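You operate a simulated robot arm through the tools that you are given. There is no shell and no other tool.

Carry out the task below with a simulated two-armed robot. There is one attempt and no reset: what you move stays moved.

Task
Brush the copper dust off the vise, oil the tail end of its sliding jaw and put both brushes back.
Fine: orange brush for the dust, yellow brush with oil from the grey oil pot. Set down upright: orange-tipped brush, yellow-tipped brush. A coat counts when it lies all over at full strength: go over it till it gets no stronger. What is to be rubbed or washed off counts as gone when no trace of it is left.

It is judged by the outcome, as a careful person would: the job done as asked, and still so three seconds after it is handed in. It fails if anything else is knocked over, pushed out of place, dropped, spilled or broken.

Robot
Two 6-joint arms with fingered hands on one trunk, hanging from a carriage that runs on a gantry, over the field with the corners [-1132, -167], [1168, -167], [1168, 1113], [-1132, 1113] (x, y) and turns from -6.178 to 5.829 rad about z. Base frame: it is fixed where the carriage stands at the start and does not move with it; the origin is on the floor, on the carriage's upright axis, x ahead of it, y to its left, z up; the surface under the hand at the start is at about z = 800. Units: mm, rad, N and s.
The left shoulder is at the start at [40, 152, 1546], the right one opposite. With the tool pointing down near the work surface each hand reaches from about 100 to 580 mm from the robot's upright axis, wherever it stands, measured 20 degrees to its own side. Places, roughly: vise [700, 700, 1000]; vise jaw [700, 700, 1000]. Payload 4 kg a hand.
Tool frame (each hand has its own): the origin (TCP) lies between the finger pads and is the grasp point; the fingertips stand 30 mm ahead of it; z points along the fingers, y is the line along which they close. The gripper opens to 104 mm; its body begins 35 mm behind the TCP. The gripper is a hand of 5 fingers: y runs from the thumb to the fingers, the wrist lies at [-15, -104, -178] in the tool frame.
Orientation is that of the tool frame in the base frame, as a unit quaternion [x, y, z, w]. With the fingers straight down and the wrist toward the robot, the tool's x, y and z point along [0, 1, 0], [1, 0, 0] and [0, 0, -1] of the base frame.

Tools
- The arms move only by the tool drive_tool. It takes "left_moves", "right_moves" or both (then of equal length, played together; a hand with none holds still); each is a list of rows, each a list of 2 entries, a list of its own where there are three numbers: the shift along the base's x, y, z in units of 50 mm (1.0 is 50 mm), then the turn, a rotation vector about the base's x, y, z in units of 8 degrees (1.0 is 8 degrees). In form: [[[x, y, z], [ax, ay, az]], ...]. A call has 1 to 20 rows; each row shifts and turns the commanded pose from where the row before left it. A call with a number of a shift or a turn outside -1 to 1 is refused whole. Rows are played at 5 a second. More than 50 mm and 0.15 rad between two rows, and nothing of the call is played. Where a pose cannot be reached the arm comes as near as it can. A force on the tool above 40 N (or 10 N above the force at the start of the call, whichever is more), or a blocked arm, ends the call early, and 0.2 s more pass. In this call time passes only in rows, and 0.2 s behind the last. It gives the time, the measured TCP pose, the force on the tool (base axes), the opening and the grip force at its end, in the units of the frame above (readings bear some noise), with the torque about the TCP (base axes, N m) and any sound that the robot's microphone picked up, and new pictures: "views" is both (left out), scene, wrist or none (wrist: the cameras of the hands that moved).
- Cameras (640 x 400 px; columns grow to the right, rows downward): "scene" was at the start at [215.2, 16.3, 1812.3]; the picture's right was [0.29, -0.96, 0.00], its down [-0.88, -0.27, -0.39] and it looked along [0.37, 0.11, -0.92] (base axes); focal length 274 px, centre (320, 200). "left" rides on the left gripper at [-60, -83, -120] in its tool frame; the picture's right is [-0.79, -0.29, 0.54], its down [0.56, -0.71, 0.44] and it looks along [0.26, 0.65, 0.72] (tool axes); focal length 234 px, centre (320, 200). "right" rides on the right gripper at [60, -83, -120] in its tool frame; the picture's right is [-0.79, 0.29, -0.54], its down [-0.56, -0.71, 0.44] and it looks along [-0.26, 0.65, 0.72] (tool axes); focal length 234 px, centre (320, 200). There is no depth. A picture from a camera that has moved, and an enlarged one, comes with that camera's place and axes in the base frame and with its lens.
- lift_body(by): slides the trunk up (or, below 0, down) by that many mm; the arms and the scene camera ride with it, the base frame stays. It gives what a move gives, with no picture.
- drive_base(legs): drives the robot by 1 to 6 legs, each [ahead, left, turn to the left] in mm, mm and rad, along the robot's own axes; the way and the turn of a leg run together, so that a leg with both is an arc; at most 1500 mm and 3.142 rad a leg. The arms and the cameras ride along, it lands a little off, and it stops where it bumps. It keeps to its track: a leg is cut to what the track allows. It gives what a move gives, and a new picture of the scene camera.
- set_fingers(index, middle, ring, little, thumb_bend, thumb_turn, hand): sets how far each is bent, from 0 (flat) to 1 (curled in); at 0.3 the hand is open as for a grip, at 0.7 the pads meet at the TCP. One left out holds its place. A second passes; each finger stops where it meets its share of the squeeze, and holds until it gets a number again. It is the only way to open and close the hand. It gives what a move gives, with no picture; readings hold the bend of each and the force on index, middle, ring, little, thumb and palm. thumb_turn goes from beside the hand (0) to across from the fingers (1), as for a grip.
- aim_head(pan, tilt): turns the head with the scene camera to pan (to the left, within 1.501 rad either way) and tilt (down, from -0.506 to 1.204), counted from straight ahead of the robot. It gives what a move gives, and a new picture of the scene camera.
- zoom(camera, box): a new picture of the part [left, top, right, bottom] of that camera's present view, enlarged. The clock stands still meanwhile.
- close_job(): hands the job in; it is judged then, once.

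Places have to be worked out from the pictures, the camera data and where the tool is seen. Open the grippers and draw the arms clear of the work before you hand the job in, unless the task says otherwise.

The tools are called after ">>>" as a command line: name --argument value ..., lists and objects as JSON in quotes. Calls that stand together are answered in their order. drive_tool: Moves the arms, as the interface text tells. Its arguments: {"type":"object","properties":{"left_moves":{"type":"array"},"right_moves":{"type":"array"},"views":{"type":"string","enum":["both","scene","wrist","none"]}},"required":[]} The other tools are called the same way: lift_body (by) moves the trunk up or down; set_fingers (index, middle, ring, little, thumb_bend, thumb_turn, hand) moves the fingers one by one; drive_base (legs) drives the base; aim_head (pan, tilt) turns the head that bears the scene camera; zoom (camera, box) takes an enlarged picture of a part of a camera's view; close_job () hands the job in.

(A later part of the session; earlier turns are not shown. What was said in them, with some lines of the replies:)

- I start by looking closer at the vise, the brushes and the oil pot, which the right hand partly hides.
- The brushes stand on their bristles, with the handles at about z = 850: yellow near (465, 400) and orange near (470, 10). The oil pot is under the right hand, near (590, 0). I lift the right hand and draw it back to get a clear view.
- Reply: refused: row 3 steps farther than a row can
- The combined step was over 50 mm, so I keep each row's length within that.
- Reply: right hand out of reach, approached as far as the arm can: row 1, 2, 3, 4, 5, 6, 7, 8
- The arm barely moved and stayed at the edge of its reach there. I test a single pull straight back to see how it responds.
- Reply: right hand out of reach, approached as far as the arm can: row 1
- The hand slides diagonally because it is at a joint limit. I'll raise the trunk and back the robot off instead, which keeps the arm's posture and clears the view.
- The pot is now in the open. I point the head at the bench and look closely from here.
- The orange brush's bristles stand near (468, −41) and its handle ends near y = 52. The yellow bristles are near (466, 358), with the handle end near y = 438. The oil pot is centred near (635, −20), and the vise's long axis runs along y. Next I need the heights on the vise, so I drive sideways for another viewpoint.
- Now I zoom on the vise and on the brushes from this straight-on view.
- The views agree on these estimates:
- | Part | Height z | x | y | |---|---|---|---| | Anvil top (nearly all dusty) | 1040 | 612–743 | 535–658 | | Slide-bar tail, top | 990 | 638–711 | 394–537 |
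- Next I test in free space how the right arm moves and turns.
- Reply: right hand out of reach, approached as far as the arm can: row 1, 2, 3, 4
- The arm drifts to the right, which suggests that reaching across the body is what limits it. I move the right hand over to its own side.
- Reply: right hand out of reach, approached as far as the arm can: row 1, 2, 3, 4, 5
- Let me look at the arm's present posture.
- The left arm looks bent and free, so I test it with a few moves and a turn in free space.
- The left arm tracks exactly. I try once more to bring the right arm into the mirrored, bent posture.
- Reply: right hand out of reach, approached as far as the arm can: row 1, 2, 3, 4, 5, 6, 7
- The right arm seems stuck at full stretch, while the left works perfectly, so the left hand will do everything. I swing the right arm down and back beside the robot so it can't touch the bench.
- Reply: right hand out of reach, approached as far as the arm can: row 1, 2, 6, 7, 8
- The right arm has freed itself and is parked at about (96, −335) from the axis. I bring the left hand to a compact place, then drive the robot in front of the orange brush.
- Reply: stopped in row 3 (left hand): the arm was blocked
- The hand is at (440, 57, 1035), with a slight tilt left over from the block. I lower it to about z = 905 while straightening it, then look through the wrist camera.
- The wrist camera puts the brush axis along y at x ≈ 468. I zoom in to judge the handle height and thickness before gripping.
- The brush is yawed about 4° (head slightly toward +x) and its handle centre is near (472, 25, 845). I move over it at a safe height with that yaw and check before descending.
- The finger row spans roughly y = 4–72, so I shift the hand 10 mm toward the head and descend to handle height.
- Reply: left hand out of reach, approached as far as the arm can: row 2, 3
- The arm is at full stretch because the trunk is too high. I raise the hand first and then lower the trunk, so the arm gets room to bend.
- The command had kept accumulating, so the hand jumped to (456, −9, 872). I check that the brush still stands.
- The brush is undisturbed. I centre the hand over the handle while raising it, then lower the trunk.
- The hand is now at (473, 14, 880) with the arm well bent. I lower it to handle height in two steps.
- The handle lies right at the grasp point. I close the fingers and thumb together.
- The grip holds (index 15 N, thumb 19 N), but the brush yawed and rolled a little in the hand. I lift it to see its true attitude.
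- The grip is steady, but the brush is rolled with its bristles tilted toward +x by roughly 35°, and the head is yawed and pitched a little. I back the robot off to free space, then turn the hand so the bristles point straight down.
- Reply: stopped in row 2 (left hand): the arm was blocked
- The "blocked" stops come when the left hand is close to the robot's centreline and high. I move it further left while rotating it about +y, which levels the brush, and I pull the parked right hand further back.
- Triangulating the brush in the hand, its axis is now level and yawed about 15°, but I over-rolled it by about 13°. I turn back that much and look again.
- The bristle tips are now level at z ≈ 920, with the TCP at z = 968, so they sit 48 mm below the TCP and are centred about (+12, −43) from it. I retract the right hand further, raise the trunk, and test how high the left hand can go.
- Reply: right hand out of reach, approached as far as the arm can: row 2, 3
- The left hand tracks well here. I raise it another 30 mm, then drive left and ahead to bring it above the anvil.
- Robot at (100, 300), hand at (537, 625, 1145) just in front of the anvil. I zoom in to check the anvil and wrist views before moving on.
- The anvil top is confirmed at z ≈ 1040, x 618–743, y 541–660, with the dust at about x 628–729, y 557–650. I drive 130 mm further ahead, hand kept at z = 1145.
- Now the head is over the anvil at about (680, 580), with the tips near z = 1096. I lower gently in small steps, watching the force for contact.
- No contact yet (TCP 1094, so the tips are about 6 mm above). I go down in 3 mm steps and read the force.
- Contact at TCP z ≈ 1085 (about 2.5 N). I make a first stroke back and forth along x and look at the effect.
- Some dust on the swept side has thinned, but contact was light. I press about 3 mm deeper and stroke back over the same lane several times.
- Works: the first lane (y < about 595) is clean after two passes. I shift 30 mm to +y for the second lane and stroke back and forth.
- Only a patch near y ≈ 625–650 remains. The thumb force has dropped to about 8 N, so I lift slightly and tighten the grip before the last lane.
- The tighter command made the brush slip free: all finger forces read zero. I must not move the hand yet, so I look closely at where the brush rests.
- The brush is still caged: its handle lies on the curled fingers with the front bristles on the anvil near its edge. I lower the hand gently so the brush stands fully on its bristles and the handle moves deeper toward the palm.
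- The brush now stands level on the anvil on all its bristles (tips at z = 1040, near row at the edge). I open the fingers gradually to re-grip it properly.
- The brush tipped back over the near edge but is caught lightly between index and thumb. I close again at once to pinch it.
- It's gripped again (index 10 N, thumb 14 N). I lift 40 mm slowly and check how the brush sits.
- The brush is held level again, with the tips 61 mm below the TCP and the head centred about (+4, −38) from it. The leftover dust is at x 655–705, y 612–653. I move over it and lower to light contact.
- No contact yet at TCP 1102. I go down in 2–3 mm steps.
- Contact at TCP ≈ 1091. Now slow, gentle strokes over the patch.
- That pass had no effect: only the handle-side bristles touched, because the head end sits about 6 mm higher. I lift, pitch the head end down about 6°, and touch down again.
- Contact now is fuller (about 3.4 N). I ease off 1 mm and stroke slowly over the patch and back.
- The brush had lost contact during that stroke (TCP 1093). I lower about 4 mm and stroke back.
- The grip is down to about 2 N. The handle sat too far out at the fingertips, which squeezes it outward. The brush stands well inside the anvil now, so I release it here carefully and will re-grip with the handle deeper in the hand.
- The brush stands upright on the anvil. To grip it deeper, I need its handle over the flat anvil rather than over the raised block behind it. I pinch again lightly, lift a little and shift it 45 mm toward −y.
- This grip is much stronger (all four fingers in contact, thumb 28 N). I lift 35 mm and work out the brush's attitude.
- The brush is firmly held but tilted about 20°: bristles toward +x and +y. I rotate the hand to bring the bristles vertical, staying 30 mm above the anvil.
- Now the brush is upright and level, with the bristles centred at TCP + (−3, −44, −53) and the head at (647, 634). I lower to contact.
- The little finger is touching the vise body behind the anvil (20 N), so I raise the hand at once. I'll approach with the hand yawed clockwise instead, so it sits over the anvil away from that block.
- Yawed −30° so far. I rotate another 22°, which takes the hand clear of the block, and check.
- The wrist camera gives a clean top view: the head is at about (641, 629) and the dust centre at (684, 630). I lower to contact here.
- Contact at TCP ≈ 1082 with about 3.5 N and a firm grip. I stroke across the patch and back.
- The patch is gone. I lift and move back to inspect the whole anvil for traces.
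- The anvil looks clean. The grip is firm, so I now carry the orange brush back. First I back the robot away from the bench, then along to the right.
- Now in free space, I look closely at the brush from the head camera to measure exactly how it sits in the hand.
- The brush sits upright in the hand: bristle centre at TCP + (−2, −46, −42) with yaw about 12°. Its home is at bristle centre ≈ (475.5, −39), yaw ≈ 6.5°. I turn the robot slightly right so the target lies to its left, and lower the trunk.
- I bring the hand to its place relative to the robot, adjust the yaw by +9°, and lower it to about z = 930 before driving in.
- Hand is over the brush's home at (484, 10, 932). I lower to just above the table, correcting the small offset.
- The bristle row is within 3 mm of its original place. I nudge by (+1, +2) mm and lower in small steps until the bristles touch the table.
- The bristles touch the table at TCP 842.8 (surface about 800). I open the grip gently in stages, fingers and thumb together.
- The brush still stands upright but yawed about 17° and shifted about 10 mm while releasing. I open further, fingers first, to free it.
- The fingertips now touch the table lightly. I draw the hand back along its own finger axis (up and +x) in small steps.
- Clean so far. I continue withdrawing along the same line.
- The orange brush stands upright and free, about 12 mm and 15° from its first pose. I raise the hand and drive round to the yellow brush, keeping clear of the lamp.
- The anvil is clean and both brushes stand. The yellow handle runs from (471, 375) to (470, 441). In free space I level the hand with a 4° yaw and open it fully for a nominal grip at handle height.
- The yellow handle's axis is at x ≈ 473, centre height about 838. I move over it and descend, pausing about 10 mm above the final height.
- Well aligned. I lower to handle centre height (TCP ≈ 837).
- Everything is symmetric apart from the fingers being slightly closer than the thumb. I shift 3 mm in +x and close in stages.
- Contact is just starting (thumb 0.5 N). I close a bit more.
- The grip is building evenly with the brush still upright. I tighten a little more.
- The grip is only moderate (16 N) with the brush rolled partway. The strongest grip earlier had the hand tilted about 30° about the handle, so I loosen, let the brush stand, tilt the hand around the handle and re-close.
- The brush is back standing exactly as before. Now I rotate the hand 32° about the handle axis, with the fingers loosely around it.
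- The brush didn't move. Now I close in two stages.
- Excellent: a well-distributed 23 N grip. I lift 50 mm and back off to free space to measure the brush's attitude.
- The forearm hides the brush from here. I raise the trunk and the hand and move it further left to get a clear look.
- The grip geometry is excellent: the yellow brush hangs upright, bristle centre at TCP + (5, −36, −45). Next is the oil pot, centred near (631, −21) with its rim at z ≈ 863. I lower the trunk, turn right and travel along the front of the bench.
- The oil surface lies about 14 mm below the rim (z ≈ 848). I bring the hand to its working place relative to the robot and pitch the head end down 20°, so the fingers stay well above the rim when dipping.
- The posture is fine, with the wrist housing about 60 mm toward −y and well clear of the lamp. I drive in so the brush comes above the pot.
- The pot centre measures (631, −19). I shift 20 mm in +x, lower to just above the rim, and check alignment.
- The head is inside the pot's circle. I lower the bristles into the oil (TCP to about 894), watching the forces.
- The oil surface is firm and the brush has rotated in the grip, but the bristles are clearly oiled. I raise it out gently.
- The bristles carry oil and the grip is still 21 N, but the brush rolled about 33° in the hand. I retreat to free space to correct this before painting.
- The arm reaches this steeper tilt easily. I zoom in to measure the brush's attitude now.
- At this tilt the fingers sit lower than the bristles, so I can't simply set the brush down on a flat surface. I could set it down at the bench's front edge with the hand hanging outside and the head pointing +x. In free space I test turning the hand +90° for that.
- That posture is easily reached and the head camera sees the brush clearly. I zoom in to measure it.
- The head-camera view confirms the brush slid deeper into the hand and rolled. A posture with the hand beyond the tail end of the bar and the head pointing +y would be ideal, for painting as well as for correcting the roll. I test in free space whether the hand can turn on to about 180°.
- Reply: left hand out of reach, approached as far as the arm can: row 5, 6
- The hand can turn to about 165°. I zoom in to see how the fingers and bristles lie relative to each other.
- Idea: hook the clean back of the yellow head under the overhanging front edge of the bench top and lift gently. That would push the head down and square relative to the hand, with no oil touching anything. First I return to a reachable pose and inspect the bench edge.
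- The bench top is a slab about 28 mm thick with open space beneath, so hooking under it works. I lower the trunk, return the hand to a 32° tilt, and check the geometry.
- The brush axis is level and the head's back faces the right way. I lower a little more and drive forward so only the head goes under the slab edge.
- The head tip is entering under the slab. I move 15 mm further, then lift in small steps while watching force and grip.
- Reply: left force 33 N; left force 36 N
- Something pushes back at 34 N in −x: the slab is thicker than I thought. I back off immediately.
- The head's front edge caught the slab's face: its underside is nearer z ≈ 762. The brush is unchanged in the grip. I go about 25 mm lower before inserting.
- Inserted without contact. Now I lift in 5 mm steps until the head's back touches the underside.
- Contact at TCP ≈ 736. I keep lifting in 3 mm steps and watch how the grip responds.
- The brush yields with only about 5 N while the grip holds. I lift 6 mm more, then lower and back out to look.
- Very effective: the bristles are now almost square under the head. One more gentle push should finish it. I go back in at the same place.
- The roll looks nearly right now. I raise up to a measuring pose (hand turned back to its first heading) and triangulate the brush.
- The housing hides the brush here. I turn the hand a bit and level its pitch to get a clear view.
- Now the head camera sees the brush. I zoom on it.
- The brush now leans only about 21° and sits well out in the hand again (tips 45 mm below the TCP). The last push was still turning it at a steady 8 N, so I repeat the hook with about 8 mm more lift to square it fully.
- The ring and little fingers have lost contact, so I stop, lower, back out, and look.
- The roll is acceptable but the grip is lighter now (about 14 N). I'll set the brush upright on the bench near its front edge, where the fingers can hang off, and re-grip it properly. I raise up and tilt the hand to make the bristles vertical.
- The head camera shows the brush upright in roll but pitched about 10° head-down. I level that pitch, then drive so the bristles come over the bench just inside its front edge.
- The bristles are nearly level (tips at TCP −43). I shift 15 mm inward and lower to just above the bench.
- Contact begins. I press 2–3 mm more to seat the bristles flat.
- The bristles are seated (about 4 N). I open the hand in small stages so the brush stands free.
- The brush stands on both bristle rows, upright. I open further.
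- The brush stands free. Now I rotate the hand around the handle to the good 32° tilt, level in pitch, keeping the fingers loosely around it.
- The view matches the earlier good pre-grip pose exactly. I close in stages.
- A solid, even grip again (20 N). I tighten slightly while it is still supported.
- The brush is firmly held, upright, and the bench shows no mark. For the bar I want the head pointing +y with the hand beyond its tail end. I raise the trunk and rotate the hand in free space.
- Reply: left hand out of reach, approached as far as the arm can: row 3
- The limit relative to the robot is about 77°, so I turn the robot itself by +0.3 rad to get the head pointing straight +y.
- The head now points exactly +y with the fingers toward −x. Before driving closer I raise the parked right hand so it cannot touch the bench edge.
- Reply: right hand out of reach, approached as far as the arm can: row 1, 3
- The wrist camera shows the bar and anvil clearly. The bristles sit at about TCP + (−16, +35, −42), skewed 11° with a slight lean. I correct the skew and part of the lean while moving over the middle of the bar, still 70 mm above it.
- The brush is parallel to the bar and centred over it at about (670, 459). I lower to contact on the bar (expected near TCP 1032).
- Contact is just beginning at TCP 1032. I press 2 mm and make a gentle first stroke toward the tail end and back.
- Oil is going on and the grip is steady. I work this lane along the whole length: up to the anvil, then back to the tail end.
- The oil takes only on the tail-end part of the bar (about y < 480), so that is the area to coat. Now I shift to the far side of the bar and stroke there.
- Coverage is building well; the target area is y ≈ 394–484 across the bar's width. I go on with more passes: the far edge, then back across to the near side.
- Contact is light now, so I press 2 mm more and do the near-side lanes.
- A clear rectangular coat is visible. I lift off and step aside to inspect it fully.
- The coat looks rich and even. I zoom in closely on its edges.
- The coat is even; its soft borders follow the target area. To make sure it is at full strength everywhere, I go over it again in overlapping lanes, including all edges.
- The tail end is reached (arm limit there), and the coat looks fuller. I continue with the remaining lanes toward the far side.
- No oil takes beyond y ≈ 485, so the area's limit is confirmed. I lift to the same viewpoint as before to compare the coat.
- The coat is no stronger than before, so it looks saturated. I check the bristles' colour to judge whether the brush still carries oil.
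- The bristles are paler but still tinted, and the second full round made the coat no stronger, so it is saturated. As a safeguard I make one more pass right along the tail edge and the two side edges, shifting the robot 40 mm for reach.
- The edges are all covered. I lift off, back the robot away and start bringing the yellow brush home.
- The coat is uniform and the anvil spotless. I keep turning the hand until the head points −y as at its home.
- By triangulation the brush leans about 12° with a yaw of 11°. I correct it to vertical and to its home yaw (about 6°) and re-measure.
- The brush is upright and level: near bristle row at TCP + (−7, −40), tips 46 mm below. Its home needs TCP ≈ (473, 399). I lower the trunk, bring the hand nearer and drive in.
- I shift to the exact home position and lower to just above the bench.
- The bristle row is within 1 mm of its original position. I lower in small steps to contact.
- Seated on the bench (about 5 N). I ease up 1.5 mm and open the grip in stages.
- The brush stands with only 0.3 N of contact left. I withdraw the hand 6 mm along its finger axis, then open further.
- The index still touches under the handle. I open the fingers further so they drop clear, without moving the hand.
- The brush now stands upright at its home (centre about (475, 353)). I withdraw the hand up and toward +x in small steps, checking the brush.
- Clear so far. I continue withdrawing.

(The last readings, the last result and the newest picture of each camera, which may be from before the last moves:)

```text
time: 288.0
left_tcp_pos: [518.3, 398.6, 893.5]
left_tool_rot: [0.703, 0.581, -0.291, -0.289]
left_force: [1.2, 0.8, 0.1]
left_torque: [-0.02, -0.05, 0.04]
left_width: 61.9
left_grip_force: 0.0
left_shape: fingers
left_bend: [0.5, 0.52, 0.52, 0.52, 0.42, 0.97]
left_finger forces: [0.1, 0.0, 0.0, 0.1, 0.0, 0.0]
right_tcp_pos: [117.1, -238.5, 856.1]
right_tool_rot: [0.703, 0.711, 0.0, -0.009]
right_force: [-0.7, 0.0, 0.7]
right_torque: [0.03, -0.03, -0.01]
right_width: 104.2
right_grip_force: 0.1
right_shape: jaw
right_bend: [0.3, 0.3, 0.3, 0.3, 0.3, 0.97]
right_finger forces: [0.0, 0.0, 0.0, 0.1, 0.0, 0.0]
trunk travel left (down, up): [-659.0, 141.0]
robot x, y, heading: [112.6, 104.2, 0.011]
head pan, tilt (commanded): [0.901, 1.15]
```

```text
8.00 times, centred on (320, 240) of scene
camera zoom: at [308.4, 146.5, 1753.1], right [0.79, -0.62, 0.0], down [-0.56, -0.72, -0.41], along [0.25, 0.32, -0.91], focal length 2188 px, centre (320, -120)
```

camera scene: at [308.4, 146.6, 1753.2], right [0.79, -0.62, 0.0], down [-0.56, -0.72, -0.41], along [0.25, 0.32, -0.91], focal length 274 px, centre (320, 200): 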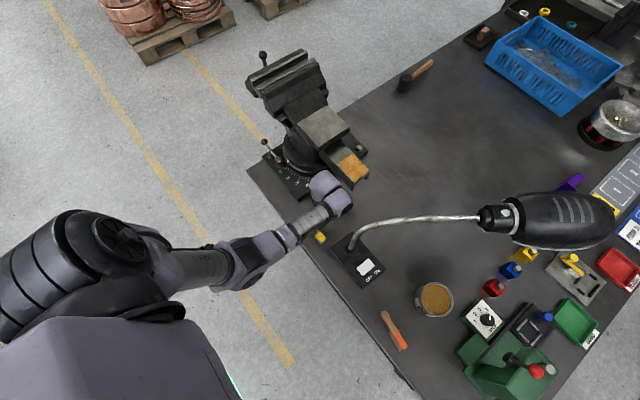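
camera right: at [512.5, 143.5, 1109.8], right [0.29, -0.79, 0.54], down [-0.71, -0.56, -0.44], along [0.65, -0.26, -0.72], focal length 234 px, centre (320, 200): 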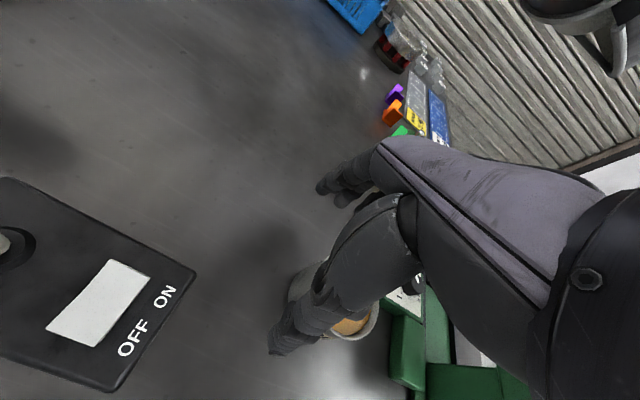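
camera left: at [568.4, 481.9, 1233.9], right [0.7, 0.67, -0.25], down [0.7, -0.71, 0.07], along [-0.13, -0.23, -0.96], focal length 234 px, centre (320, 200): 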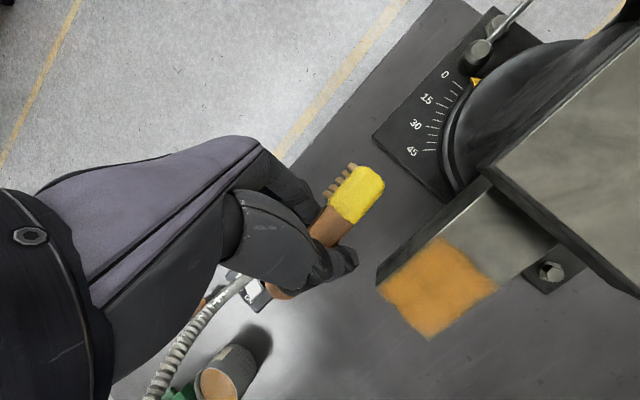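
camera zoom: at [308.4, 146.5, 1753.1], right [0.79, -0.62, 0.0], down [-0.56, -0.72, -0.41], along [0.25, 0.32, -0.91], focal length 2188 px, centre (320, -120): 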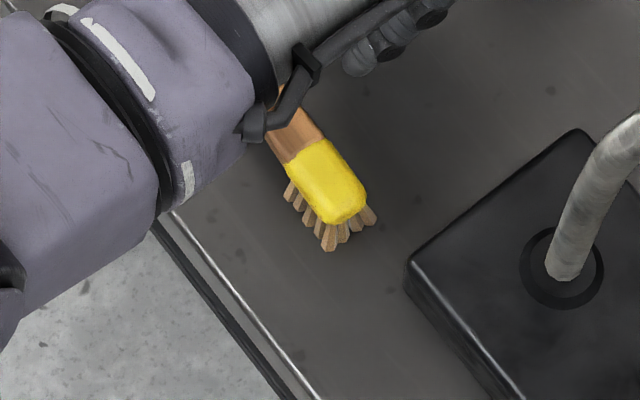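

The brush is free and undisturbed. I raise the hand straight up and then back the robot away from the bench.

>>> drive_tool --left_moves '[[[0, 0, 0.6], [0, 0, 0]], [[0, 0.1, 0.9], [0, 0, 0]], [[0, 0.1, 0.9], [0, 0, 0]]]' --views "none"

>>> drive_base --legs '[[-420, 0, 0]]'

>>> aim_head --pan 0.25 --tilt 0.9

>>> zoom --camera "scene" --box '[200, 100, 440, 260]'

```text
time: 288.8
left_tcp_pos: [518.0, 406.7, 1011.3]
left_tool_rot: [0.703, 0.58, -0.292, -0.29]
left_force: [-0.7, 0.3, -0.3]
left_torque: [-0.01, -0.01, -0.02]
left_width: 62.4
left_grip_force: 0.0
left_shape: fingers
left_bend: [0.5, 0.52, 0.52, 0.52, 0.42, 0.97]
left_finger forces: [0.0, 0.1, 0.0, 0.1, 0.0, 0.0]
right_tcp_pos: [116.5, -239.1, 855.6]
right_tool_rot: [0.703, 0.711, 0.001, -0.008]
right_force: [0.0, 0.1, 0.2]
right_torque: [-0.02, 0.01, -0.01]
right_width: 103.9
right_grip_force: 0.1
right_shape: jaw
right_bend: [0.3, 0.3, 0.3, 0.3, 0.3, 0.97]
right_finger forces: [0.0, 0.1, 0.0, 0.0, 0.0, 0.0]
trunk travel left (down, up): [-659.0, 141.0]
robot x, y, heading: [112.9, 99.9, 0.001]
head pan, tilt (commanded): [0.901, 1.15]
```

```text
time: 291.4
left_tcp_pos: [97.7, 406.3, 1010.8]
left_tool_rot: [0.702, 0.582, -0.292, -0.289]
left_force: [-0.4, -0.8, 0.1]
left_torque: [-0.02, -0.03, 0.01]
left_width: 62.1
left_grip_force: 0.0
left_shape: fingers
left_bend: [0.5, 0.52, 0.52, 0.52, 0.42, 0.97]
left_finger forces: [0.0, 0.1, 0.0, 0.0, 0.1, 0.1]
right_tcp_pos: [-302.2, -240.8, 856.3]
right_tool_rot: [0.702, 0.712, 0.001, -0.008]
right_force: [0.3, -1.1, 0.2]
right_torque: [0.0, -0.01, -0.01]
right_width: 104.1
right_grip_force: 0.0
right_shape: jaw
right_bend: [0.3, 0.3, 0.3, 0.3, 0.3, 0.97]
right_finger forces: [0.0, 0.0, 0.1, 0.1, 0.1, 0.0]
trunk travel left (down, up): [-659.0, 141.0]
robot x, y, heading: [-305.1, 97.7, -0.0]
head pan, tilt (commanded): [0.901, 1.15]
camera scene: at [-110.6, 145.3, 1753.1], right [0.79, -0.62, 0.0], down [-0.56, -0.72, -0.41], along [0.25, 0.32, -0.91], focal length 274 px, centre (320, 200)
```

scene: 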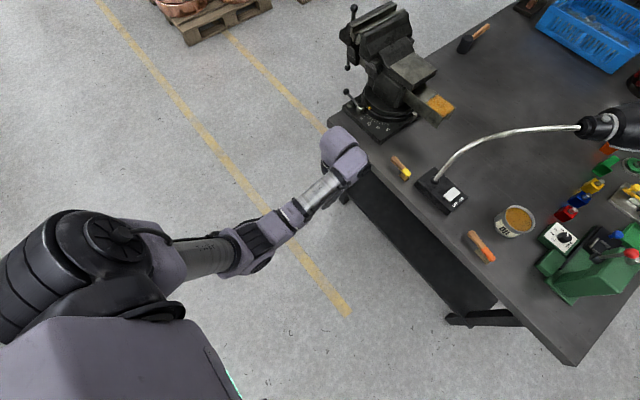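

```text
time: 292.4
left_tcp_pos: [98.1, 407.5, 1010.5]
left_tool_rot: [0.702, 0.582, -0.292, -0.288]
left_force: [-0.3, -0.7, 0.0]
left_torque: [0.0, 0.0, -0.03]
left_width: 62.0
left_grip_force: 0.1
left_shape: fingers
left_bend: [0.5, 0.52, 0.52, 0.52, 0.42, 0.97]
left_finger forces: [0.1, 0.0, 0.1, 0.1, 0.1, 0.0]
right_tcp_pos: [-300.8, -240.8, 855.8]
right_tool_rot: [0.702, 0.712, 0.002, -0.008]
right_force: [0.6, -0.8, -0.4]
right_torque: [-0.02, 0.01, -0.01]
right_width: 103.8
right_grip_force: 0.1
right_shape: jaw
right_bend: [0.3, 0.3, 0.3, 0.3, 0.3, 0.97]
right_finger forces: [0.0, 0.0, 0.1, 0.1, 0.0, 0.0]
trunk travel left (down, up): [-659.0, 141.0]
robot x, y, heading: [-307.1, 97.3, 0.003]
head pan, tilt (commanded): [0.25, 0.901]
camera scene: at [-74.2, 117.5, 1770.1], right [0.25, -0.97, 0.0], down [-0.76, -0.2, -0.62], along [0.6, 0.16, -0.78], focal length 274 px, centre (320, 200)
```

scene: 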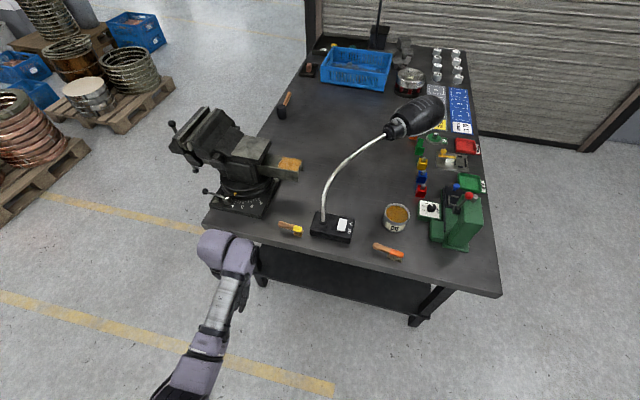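

```text
2.50 times, centred on (320, 180) of scene
camera zoom: at [-74.2, 117.5, 1770.1], right [0.25, -0.97, 0.0], down [-0.76, -0.2, -0.62], along [0.6, 0.16, -0.78], focal length 684 px, centre (320, 250)
```

zoom: 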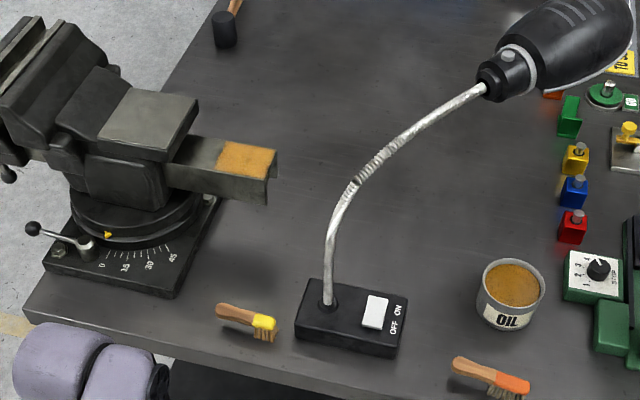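

Both brushes stand upright at their places, with pot, lamp and everything else untouched. I zoom in for a last check on the coat, the anvil and the brushes.

>>> zoom --camera "scene" --box '[230, 125, 310, 195]'

>>> zoom --camera "scene" --box '[260, 205, 420, 275]'

```text
5.71 times, centred on (270, 160) of scene
camera zoom: at [-74.2, 117.5, 1770.1], right [0.25, -0.97, 0.0], down [-0.76, -0.2, -0.62], along [0.6, 0.16, -0.78], focal length 1563 px, centre (606, 429)
```

zoom: 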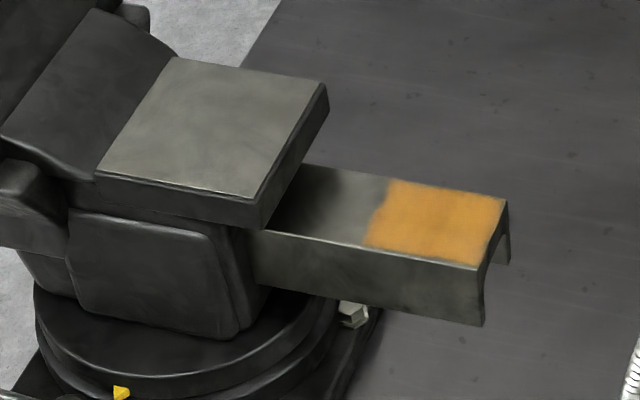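

```text
4.00 times, centred on (340, 240) of scene
camera zoom: at [-74.2, 117.5, 1770.1], right [0.25, -0.97, 0.0], down [-0.76, -0.2, -0.62], along [0.6, 0.16, -0.78], focal length 1094 px, centre (240, 40)
```

zoom: 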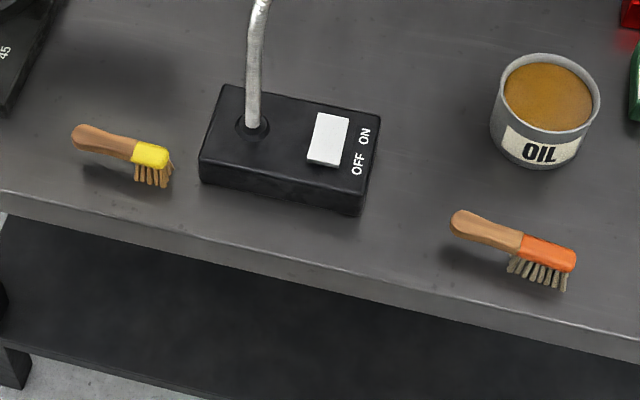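

The coat covers the whole tail-end area evenly, the anvil has no trace of dust, and both brushes stand upright at their places. I open the left hand fully, well clear of the bench, before handing in.

>>> set_fingers --hand "left" --index 0.3 --middle 0.3 --ring 0.3 --little 0.3 --thumb_bend 0.3

>>> zoom --camera "scene" --box '[160, 40, 520, 300]'

```text
time: 293.4
left_tcp_pos: [99.1, 406.0, 1009.8]
left_tool_rot: [0.702, 0.581, -0.292, -0.289]
left_force: [0.2, -0.1, 0.1]
left_torque: [0.01, -0.01, -0.01]
left_width: 103.0
left_grip_force: 0.0
left_shape: fingers
left_bend: [0.3, 0.3, 0.3, 0.3, 0.3, 0.97]
left_finger forces: [0.0, 0.0, 0.0, 0.1, 0.0, 0.0]
right_tcp_pos: [-301.7, -241.7, 857.0]
right_tool_rot: [0.703, 0.712, 0.001, -0.009]
right_force: [0.0, -0.1, 0.6]
right_torque: [-0.01, -0.01, 0.0]
right_width: 103.9
right_grip_force: 0.0
right_shape: jaw
right_bend: [0.3, 0.3, 0.3, 0.3, 0.3, 0.97]
right_finger forces: [0.1, 0.1, 0.0, 0.1, 0.0, 0.0]
trunk travel left (down, up): [-659.0, 141.0]
robot x, y, heading: [-304.9, 101.9, 0.004]
head pan, tilt (commanded): [0.25, 0.901]
```

```text
1.54 times, centred on (340, 170) of scene
camera zoom: at [-74.2, 117.4, 1770.1], right [0.25, -0.97, 0.0], down [-0.76, -0.2, -0.62], along [0.6, 0.16, -0.78], focal length 421 px, centre (289, 246)
```

zoom: 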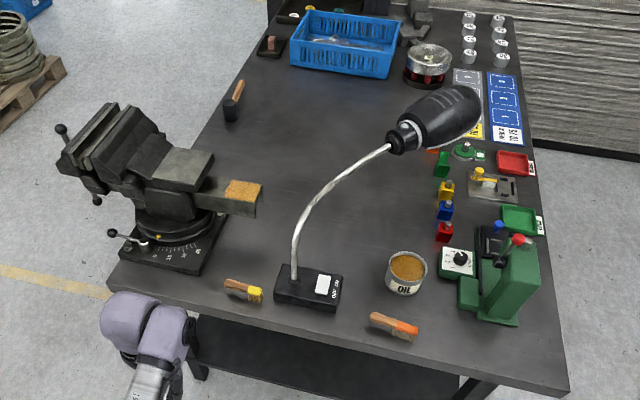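

Everything is in order: the vise is clean, the tail end oiled, both brushes are standing, and the arms are clear with open hands. I hand the job in.

>>> close_job

```text
The job is handed in.
```

I brushed the copper dust off the vise, oiled the tail end of its sliding jaw, and put both brushes back standing upright. The job is handed in; I haven't seen a verdict.

- **Dust:** The flat top of the vise shows no trace of copper in the close-up views.
- **Oil:** Oil only took on the last 90 mm or so of the bar, across its full width, so I treated that as the area to coat. A second full round made the coat no stronger, and I went over the edges once more.
- **Brushes:** The yellow brush is within about 6 mm of its first spot. The orange one ended about 12 mm off and turned about 15°, because it shifted as I let go.
- **Brush mishaps:** Both brushes slipped in the hand along the way. I re-gripped the orange brush on the vise itself. The yellow one I reset against the front edge and underside of the bench top, which took up to about 34 N at one point, then set it down on the bench briefly. I saw no mark from any of this.
- **Everything else:** The lamp, oil pot and other items on the bench look untouched, and both hands are open and clear of the work.
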